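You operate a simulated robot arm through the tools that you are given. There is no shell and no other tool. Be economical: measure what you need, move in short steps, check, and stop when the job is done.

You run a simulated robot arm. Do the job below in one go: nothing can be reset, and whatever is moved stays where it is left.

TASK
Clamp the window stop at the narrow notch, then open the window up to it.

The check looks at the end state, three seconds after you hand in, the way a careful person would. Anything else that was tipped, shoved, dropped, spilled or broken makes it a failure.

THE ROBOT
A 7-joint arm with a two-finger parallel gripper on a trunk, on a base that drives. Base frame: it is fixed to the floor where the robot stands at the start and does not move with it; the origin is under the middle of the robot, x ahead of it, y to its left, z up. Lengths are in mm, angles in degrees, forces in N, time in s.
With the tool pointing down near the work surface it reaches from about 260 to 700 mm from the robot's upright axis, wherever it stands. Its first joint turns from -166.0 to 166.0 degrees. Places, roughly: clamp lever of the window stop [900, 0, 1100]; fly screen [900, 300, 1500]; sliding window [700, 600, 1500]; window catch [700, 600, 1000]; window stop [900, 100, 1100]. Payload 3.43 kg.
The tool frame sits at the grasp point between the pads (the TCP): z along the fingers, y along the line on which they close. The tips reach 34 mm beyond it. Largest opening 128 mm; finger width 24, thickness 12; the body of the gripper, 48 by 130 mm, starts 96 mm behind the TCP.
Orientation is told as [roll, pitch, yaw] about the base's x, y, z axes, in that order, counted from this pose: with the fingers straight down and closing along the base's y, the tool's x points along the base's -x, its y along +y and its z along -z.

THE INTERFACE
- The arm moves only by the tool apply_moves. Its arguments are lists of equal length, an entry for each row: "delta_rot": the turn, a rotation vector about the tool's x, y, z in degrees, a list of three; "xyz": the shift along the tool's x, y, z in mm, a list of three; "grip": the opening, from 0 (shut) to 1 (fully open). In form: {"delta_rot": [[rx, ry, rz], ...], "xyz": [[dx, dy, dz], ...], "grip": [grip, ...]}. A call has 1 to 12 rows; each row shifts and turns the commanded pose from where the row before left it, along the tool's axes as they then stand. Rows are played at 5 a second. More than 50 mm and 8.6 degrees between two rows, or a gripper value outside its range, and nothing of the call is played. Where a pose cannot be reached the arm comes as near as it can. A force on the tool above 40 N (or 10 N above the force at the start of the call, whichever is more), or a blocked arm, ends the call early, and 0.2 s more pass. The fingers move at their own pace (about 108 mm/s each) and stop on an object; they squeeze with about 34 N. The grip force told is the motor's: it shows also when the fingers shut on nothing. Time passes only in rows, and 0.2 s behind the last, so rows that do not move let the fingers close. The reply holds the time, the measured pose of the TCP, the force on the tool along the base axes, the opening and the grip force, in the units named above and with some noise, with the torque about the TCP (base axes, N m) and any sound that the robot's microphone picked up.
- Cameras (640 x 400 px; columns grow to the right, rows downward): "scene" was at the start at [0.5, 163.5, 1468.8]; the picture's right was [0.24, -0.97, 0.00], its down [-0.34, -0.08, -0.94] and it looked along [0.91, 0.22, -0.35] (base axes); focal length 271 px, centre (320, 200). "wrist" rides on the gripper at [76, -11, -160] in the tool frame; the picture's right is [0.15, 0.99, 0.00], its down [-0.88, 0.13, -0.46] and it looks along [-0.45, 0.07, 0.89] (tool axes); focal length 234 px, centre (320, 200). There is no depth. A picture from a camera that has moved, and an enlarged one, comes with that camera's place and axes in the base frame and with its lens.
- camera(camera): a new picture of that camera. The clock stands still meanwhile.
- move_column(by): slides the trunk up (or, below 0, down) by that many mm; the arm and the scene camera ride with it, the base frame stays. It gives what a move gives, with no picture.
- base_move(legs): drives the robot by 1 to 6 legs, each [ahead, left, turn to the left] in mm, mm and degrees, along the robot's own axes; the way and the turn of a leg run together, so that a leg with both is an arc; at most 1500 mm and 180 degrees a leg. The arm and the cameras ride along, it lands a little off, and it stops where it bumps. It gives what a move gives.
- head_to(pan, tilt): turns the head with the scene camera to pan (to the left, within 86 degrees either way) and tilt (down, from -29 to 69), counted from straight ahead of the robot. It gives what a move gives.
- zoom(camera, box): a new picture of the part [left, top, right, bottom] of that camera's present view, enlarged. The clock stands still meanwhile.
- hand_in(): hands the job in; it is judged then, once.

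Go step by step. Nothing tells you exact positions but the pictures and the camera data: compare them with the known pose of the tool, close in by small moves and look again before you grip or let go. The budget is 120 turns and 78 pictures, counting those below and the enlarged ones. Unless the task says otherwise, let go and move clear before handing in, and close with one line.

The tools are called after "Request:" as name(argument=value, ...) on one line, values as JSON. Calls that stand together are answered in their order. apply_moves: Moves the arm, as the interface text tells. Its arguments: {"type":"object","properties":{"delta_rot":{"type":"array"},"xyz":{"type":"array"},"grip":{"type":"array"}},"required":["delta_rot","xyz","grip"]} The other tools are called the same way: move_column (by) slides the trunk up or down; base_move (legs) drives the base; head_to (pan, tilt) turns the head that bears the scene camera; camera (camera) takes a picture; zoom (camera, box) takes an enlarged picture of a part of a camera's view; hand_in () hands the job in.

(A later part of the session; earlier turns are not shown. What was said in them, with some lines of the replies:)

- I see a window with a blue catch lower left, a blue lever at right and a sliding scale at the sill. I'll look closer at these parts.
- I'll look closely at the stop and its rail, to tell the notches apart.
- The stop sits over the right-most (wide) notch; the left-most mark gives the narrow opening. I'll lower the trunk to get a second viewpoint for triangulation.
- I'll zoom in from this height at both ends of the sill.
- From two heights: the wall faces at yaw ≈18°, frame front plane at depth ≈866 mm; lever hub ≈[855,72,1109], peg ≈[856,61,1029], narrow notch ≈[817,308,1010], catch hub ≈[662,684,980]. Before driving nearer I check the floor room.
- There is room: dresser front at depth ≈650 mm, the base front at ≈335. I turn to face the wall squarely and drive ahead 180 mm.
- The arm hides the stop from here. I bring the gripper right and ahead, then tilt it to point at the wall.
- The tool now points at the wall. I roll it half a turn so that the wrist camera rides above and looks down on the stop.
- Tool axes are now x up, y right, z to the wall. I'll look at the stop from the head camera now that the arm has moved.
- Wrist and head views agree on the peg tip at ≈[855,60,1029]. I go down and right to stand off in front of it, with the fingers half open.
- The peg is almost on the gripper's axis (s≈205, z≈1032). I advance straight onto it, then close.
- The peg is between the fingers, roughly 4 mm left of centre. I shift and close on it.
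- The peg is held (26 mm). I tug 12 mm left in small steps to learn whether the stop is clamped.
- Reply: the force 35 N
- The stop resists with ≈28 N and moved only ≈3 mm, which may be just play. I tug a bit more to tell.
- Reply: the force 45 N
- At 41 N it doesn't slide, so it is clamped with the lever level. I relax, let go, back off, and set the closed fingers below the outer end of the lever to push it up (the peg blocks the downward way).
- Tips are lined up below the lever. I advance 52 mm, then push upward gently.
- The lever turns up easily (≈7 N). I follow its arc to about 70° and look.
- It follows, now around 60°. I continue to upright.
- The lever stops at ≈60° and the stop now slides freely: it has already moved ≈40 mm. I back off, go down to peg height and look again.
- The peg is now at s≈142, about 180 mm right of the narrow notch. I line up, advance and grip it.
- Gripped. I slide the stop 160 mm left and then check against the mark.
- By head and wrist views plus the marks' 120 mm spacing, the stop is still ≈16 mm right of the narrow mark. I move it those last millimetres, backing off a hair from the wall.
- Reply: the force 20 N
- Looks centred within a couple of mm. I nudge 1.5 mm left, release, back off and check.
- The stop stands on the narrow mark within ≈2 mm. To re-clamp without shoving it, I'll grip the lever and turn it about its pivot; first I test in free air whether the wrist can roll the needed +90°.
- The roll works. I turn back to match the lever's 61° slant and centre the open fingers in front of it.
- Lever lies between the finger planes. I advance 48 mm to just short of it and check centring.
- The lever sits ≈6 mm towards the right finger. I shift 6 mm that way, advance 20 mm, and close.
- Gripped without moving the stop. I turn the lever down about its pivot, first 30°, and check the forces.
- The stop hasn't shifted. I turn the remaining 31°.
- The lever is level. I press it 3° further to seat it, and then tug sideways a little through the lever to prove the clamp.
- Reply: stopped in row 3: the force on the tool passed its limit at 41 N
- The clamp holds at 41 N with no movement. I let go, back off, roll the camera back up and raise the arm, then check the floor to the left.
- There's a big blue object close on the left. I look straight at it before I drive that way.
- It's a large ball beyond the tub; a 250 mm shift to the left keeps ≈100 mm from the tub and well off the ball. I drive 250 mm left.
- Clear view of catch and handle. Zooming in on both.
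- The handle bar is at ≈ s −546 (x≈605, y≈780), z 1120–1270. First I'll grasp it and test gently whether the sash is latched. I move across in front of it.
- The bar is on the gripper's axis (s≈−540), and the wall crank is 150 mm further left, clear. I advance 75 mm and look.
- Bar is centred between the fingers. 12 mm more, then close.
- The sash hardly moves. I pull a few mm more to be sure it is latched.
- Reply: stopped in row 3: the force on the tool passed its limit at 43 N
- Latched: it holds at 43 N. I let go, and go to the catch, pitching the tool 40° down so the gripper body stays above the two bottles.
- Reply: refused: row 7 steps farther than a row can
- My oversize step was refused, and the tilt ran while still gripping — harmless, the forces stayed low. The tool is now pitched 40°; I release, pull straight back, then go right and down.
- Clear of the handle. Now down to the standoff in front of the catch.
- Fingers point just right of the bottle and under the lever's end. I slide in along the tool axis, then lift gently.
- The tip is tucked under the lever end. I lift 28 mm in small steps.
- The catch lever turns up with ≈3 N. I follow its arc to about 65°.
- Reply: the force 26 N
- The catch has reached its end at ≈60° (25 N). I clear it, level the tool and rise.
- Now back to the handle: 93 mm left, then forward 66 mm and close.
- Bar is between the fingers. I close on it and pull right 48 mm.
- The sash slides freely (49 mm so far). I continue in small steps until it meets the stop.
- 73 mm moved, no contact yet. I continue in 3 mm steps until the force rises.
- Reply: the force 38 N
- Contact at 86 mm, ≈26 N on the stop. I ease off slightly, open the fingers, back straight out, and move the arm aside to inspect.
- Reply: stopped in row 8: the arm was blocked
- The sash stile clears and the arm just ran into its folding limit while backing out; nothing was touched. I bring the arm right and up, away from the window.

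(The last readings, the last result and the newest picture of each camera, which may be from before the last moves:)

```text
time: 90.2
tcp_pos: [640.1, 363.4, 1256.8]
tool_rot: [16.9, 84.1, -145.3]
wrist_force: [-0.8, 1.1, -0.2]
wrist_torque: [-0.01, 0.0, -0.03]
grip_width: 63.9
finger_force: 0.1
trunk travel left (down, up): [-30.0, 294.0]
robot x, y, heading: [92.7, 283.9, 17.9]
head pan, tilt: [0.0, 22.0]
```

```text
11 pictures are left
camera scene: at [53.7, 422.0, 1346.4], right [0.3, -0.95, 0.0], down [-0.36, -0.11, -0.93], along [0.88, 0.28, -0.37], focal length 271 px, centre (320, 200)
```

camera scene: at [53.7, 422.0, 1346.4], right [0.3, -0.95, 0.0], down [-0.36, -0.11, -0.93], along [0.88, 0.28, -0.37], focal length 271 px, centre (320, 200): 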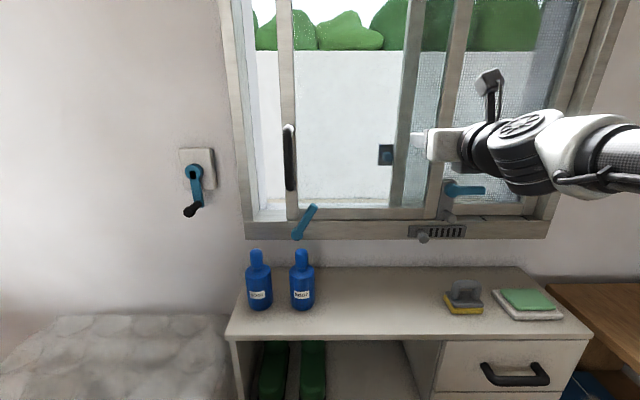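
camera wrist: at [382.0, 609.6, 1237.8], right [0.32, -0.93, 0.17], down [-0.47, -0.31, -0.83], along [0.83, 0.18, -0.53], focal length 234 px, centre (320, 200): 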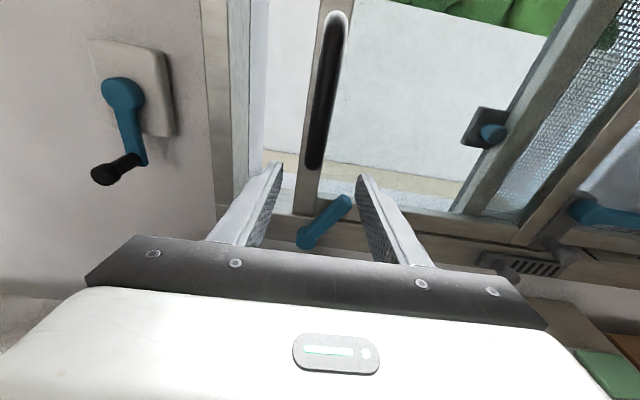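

Sash is open, bottles stand. I zoom to confirm that the sash touches the stop and the stop is still on its mark.

Request:
zoom(camera="scene", box=[400, 170, 520, 245])

Request:
zoom(camera="wrist", box=[150, 120, 450, 270])

```text
5.33 times, centred on (460, 208) of scene
camera zoom: at [53.7, 422.0, 1346.4], right [0.3, -0.95, 0.0], down [-0.36, -0.11, -0.93], along [0.88, 0.28, -0.37], focal length 1444 px, centre (-427, 160)
```

zoom: 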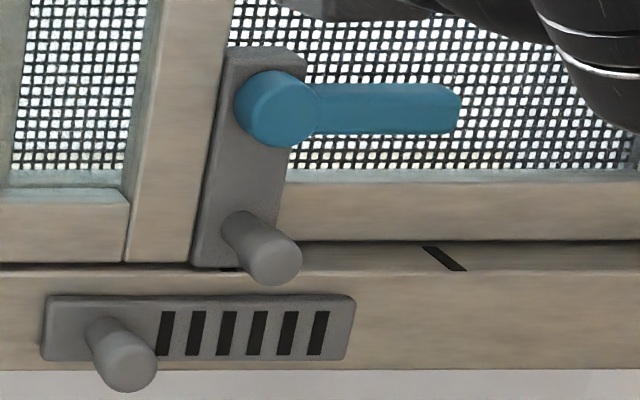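

```text
2.13 times, centred on (300, 195) of wrist
camera zoom: at [492.0, 330.5, 1347.3], right [0.32, -0.93, 0.18], down [-0.47, -0.31, -0.83], along [0.83, 0.18, -0.53], focal length 500 px, centre (363, 211)
```

zoom: 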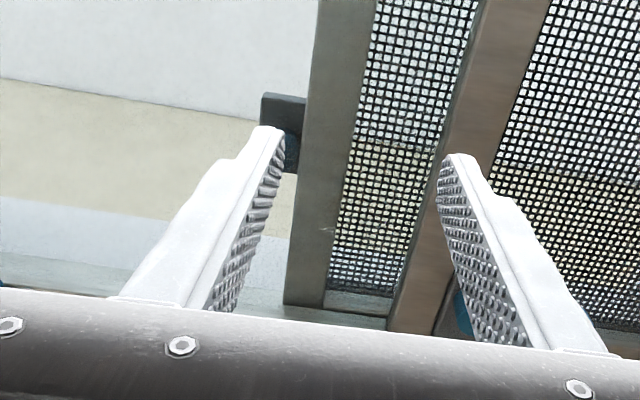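

The sash stile sits against the stop, the lever is level (clamped), and the narrow mark shows centred under the stop. The bottles and the rest are untouched and the gripper is clear, so I hand in.

Request:
hand_in()

```text
The job is handed in.
```

The window stop is clamped at the narrow notch, and the window is open about 86 mm, up against it. I had to turn the window catch up to free the window, and it's still turned up.
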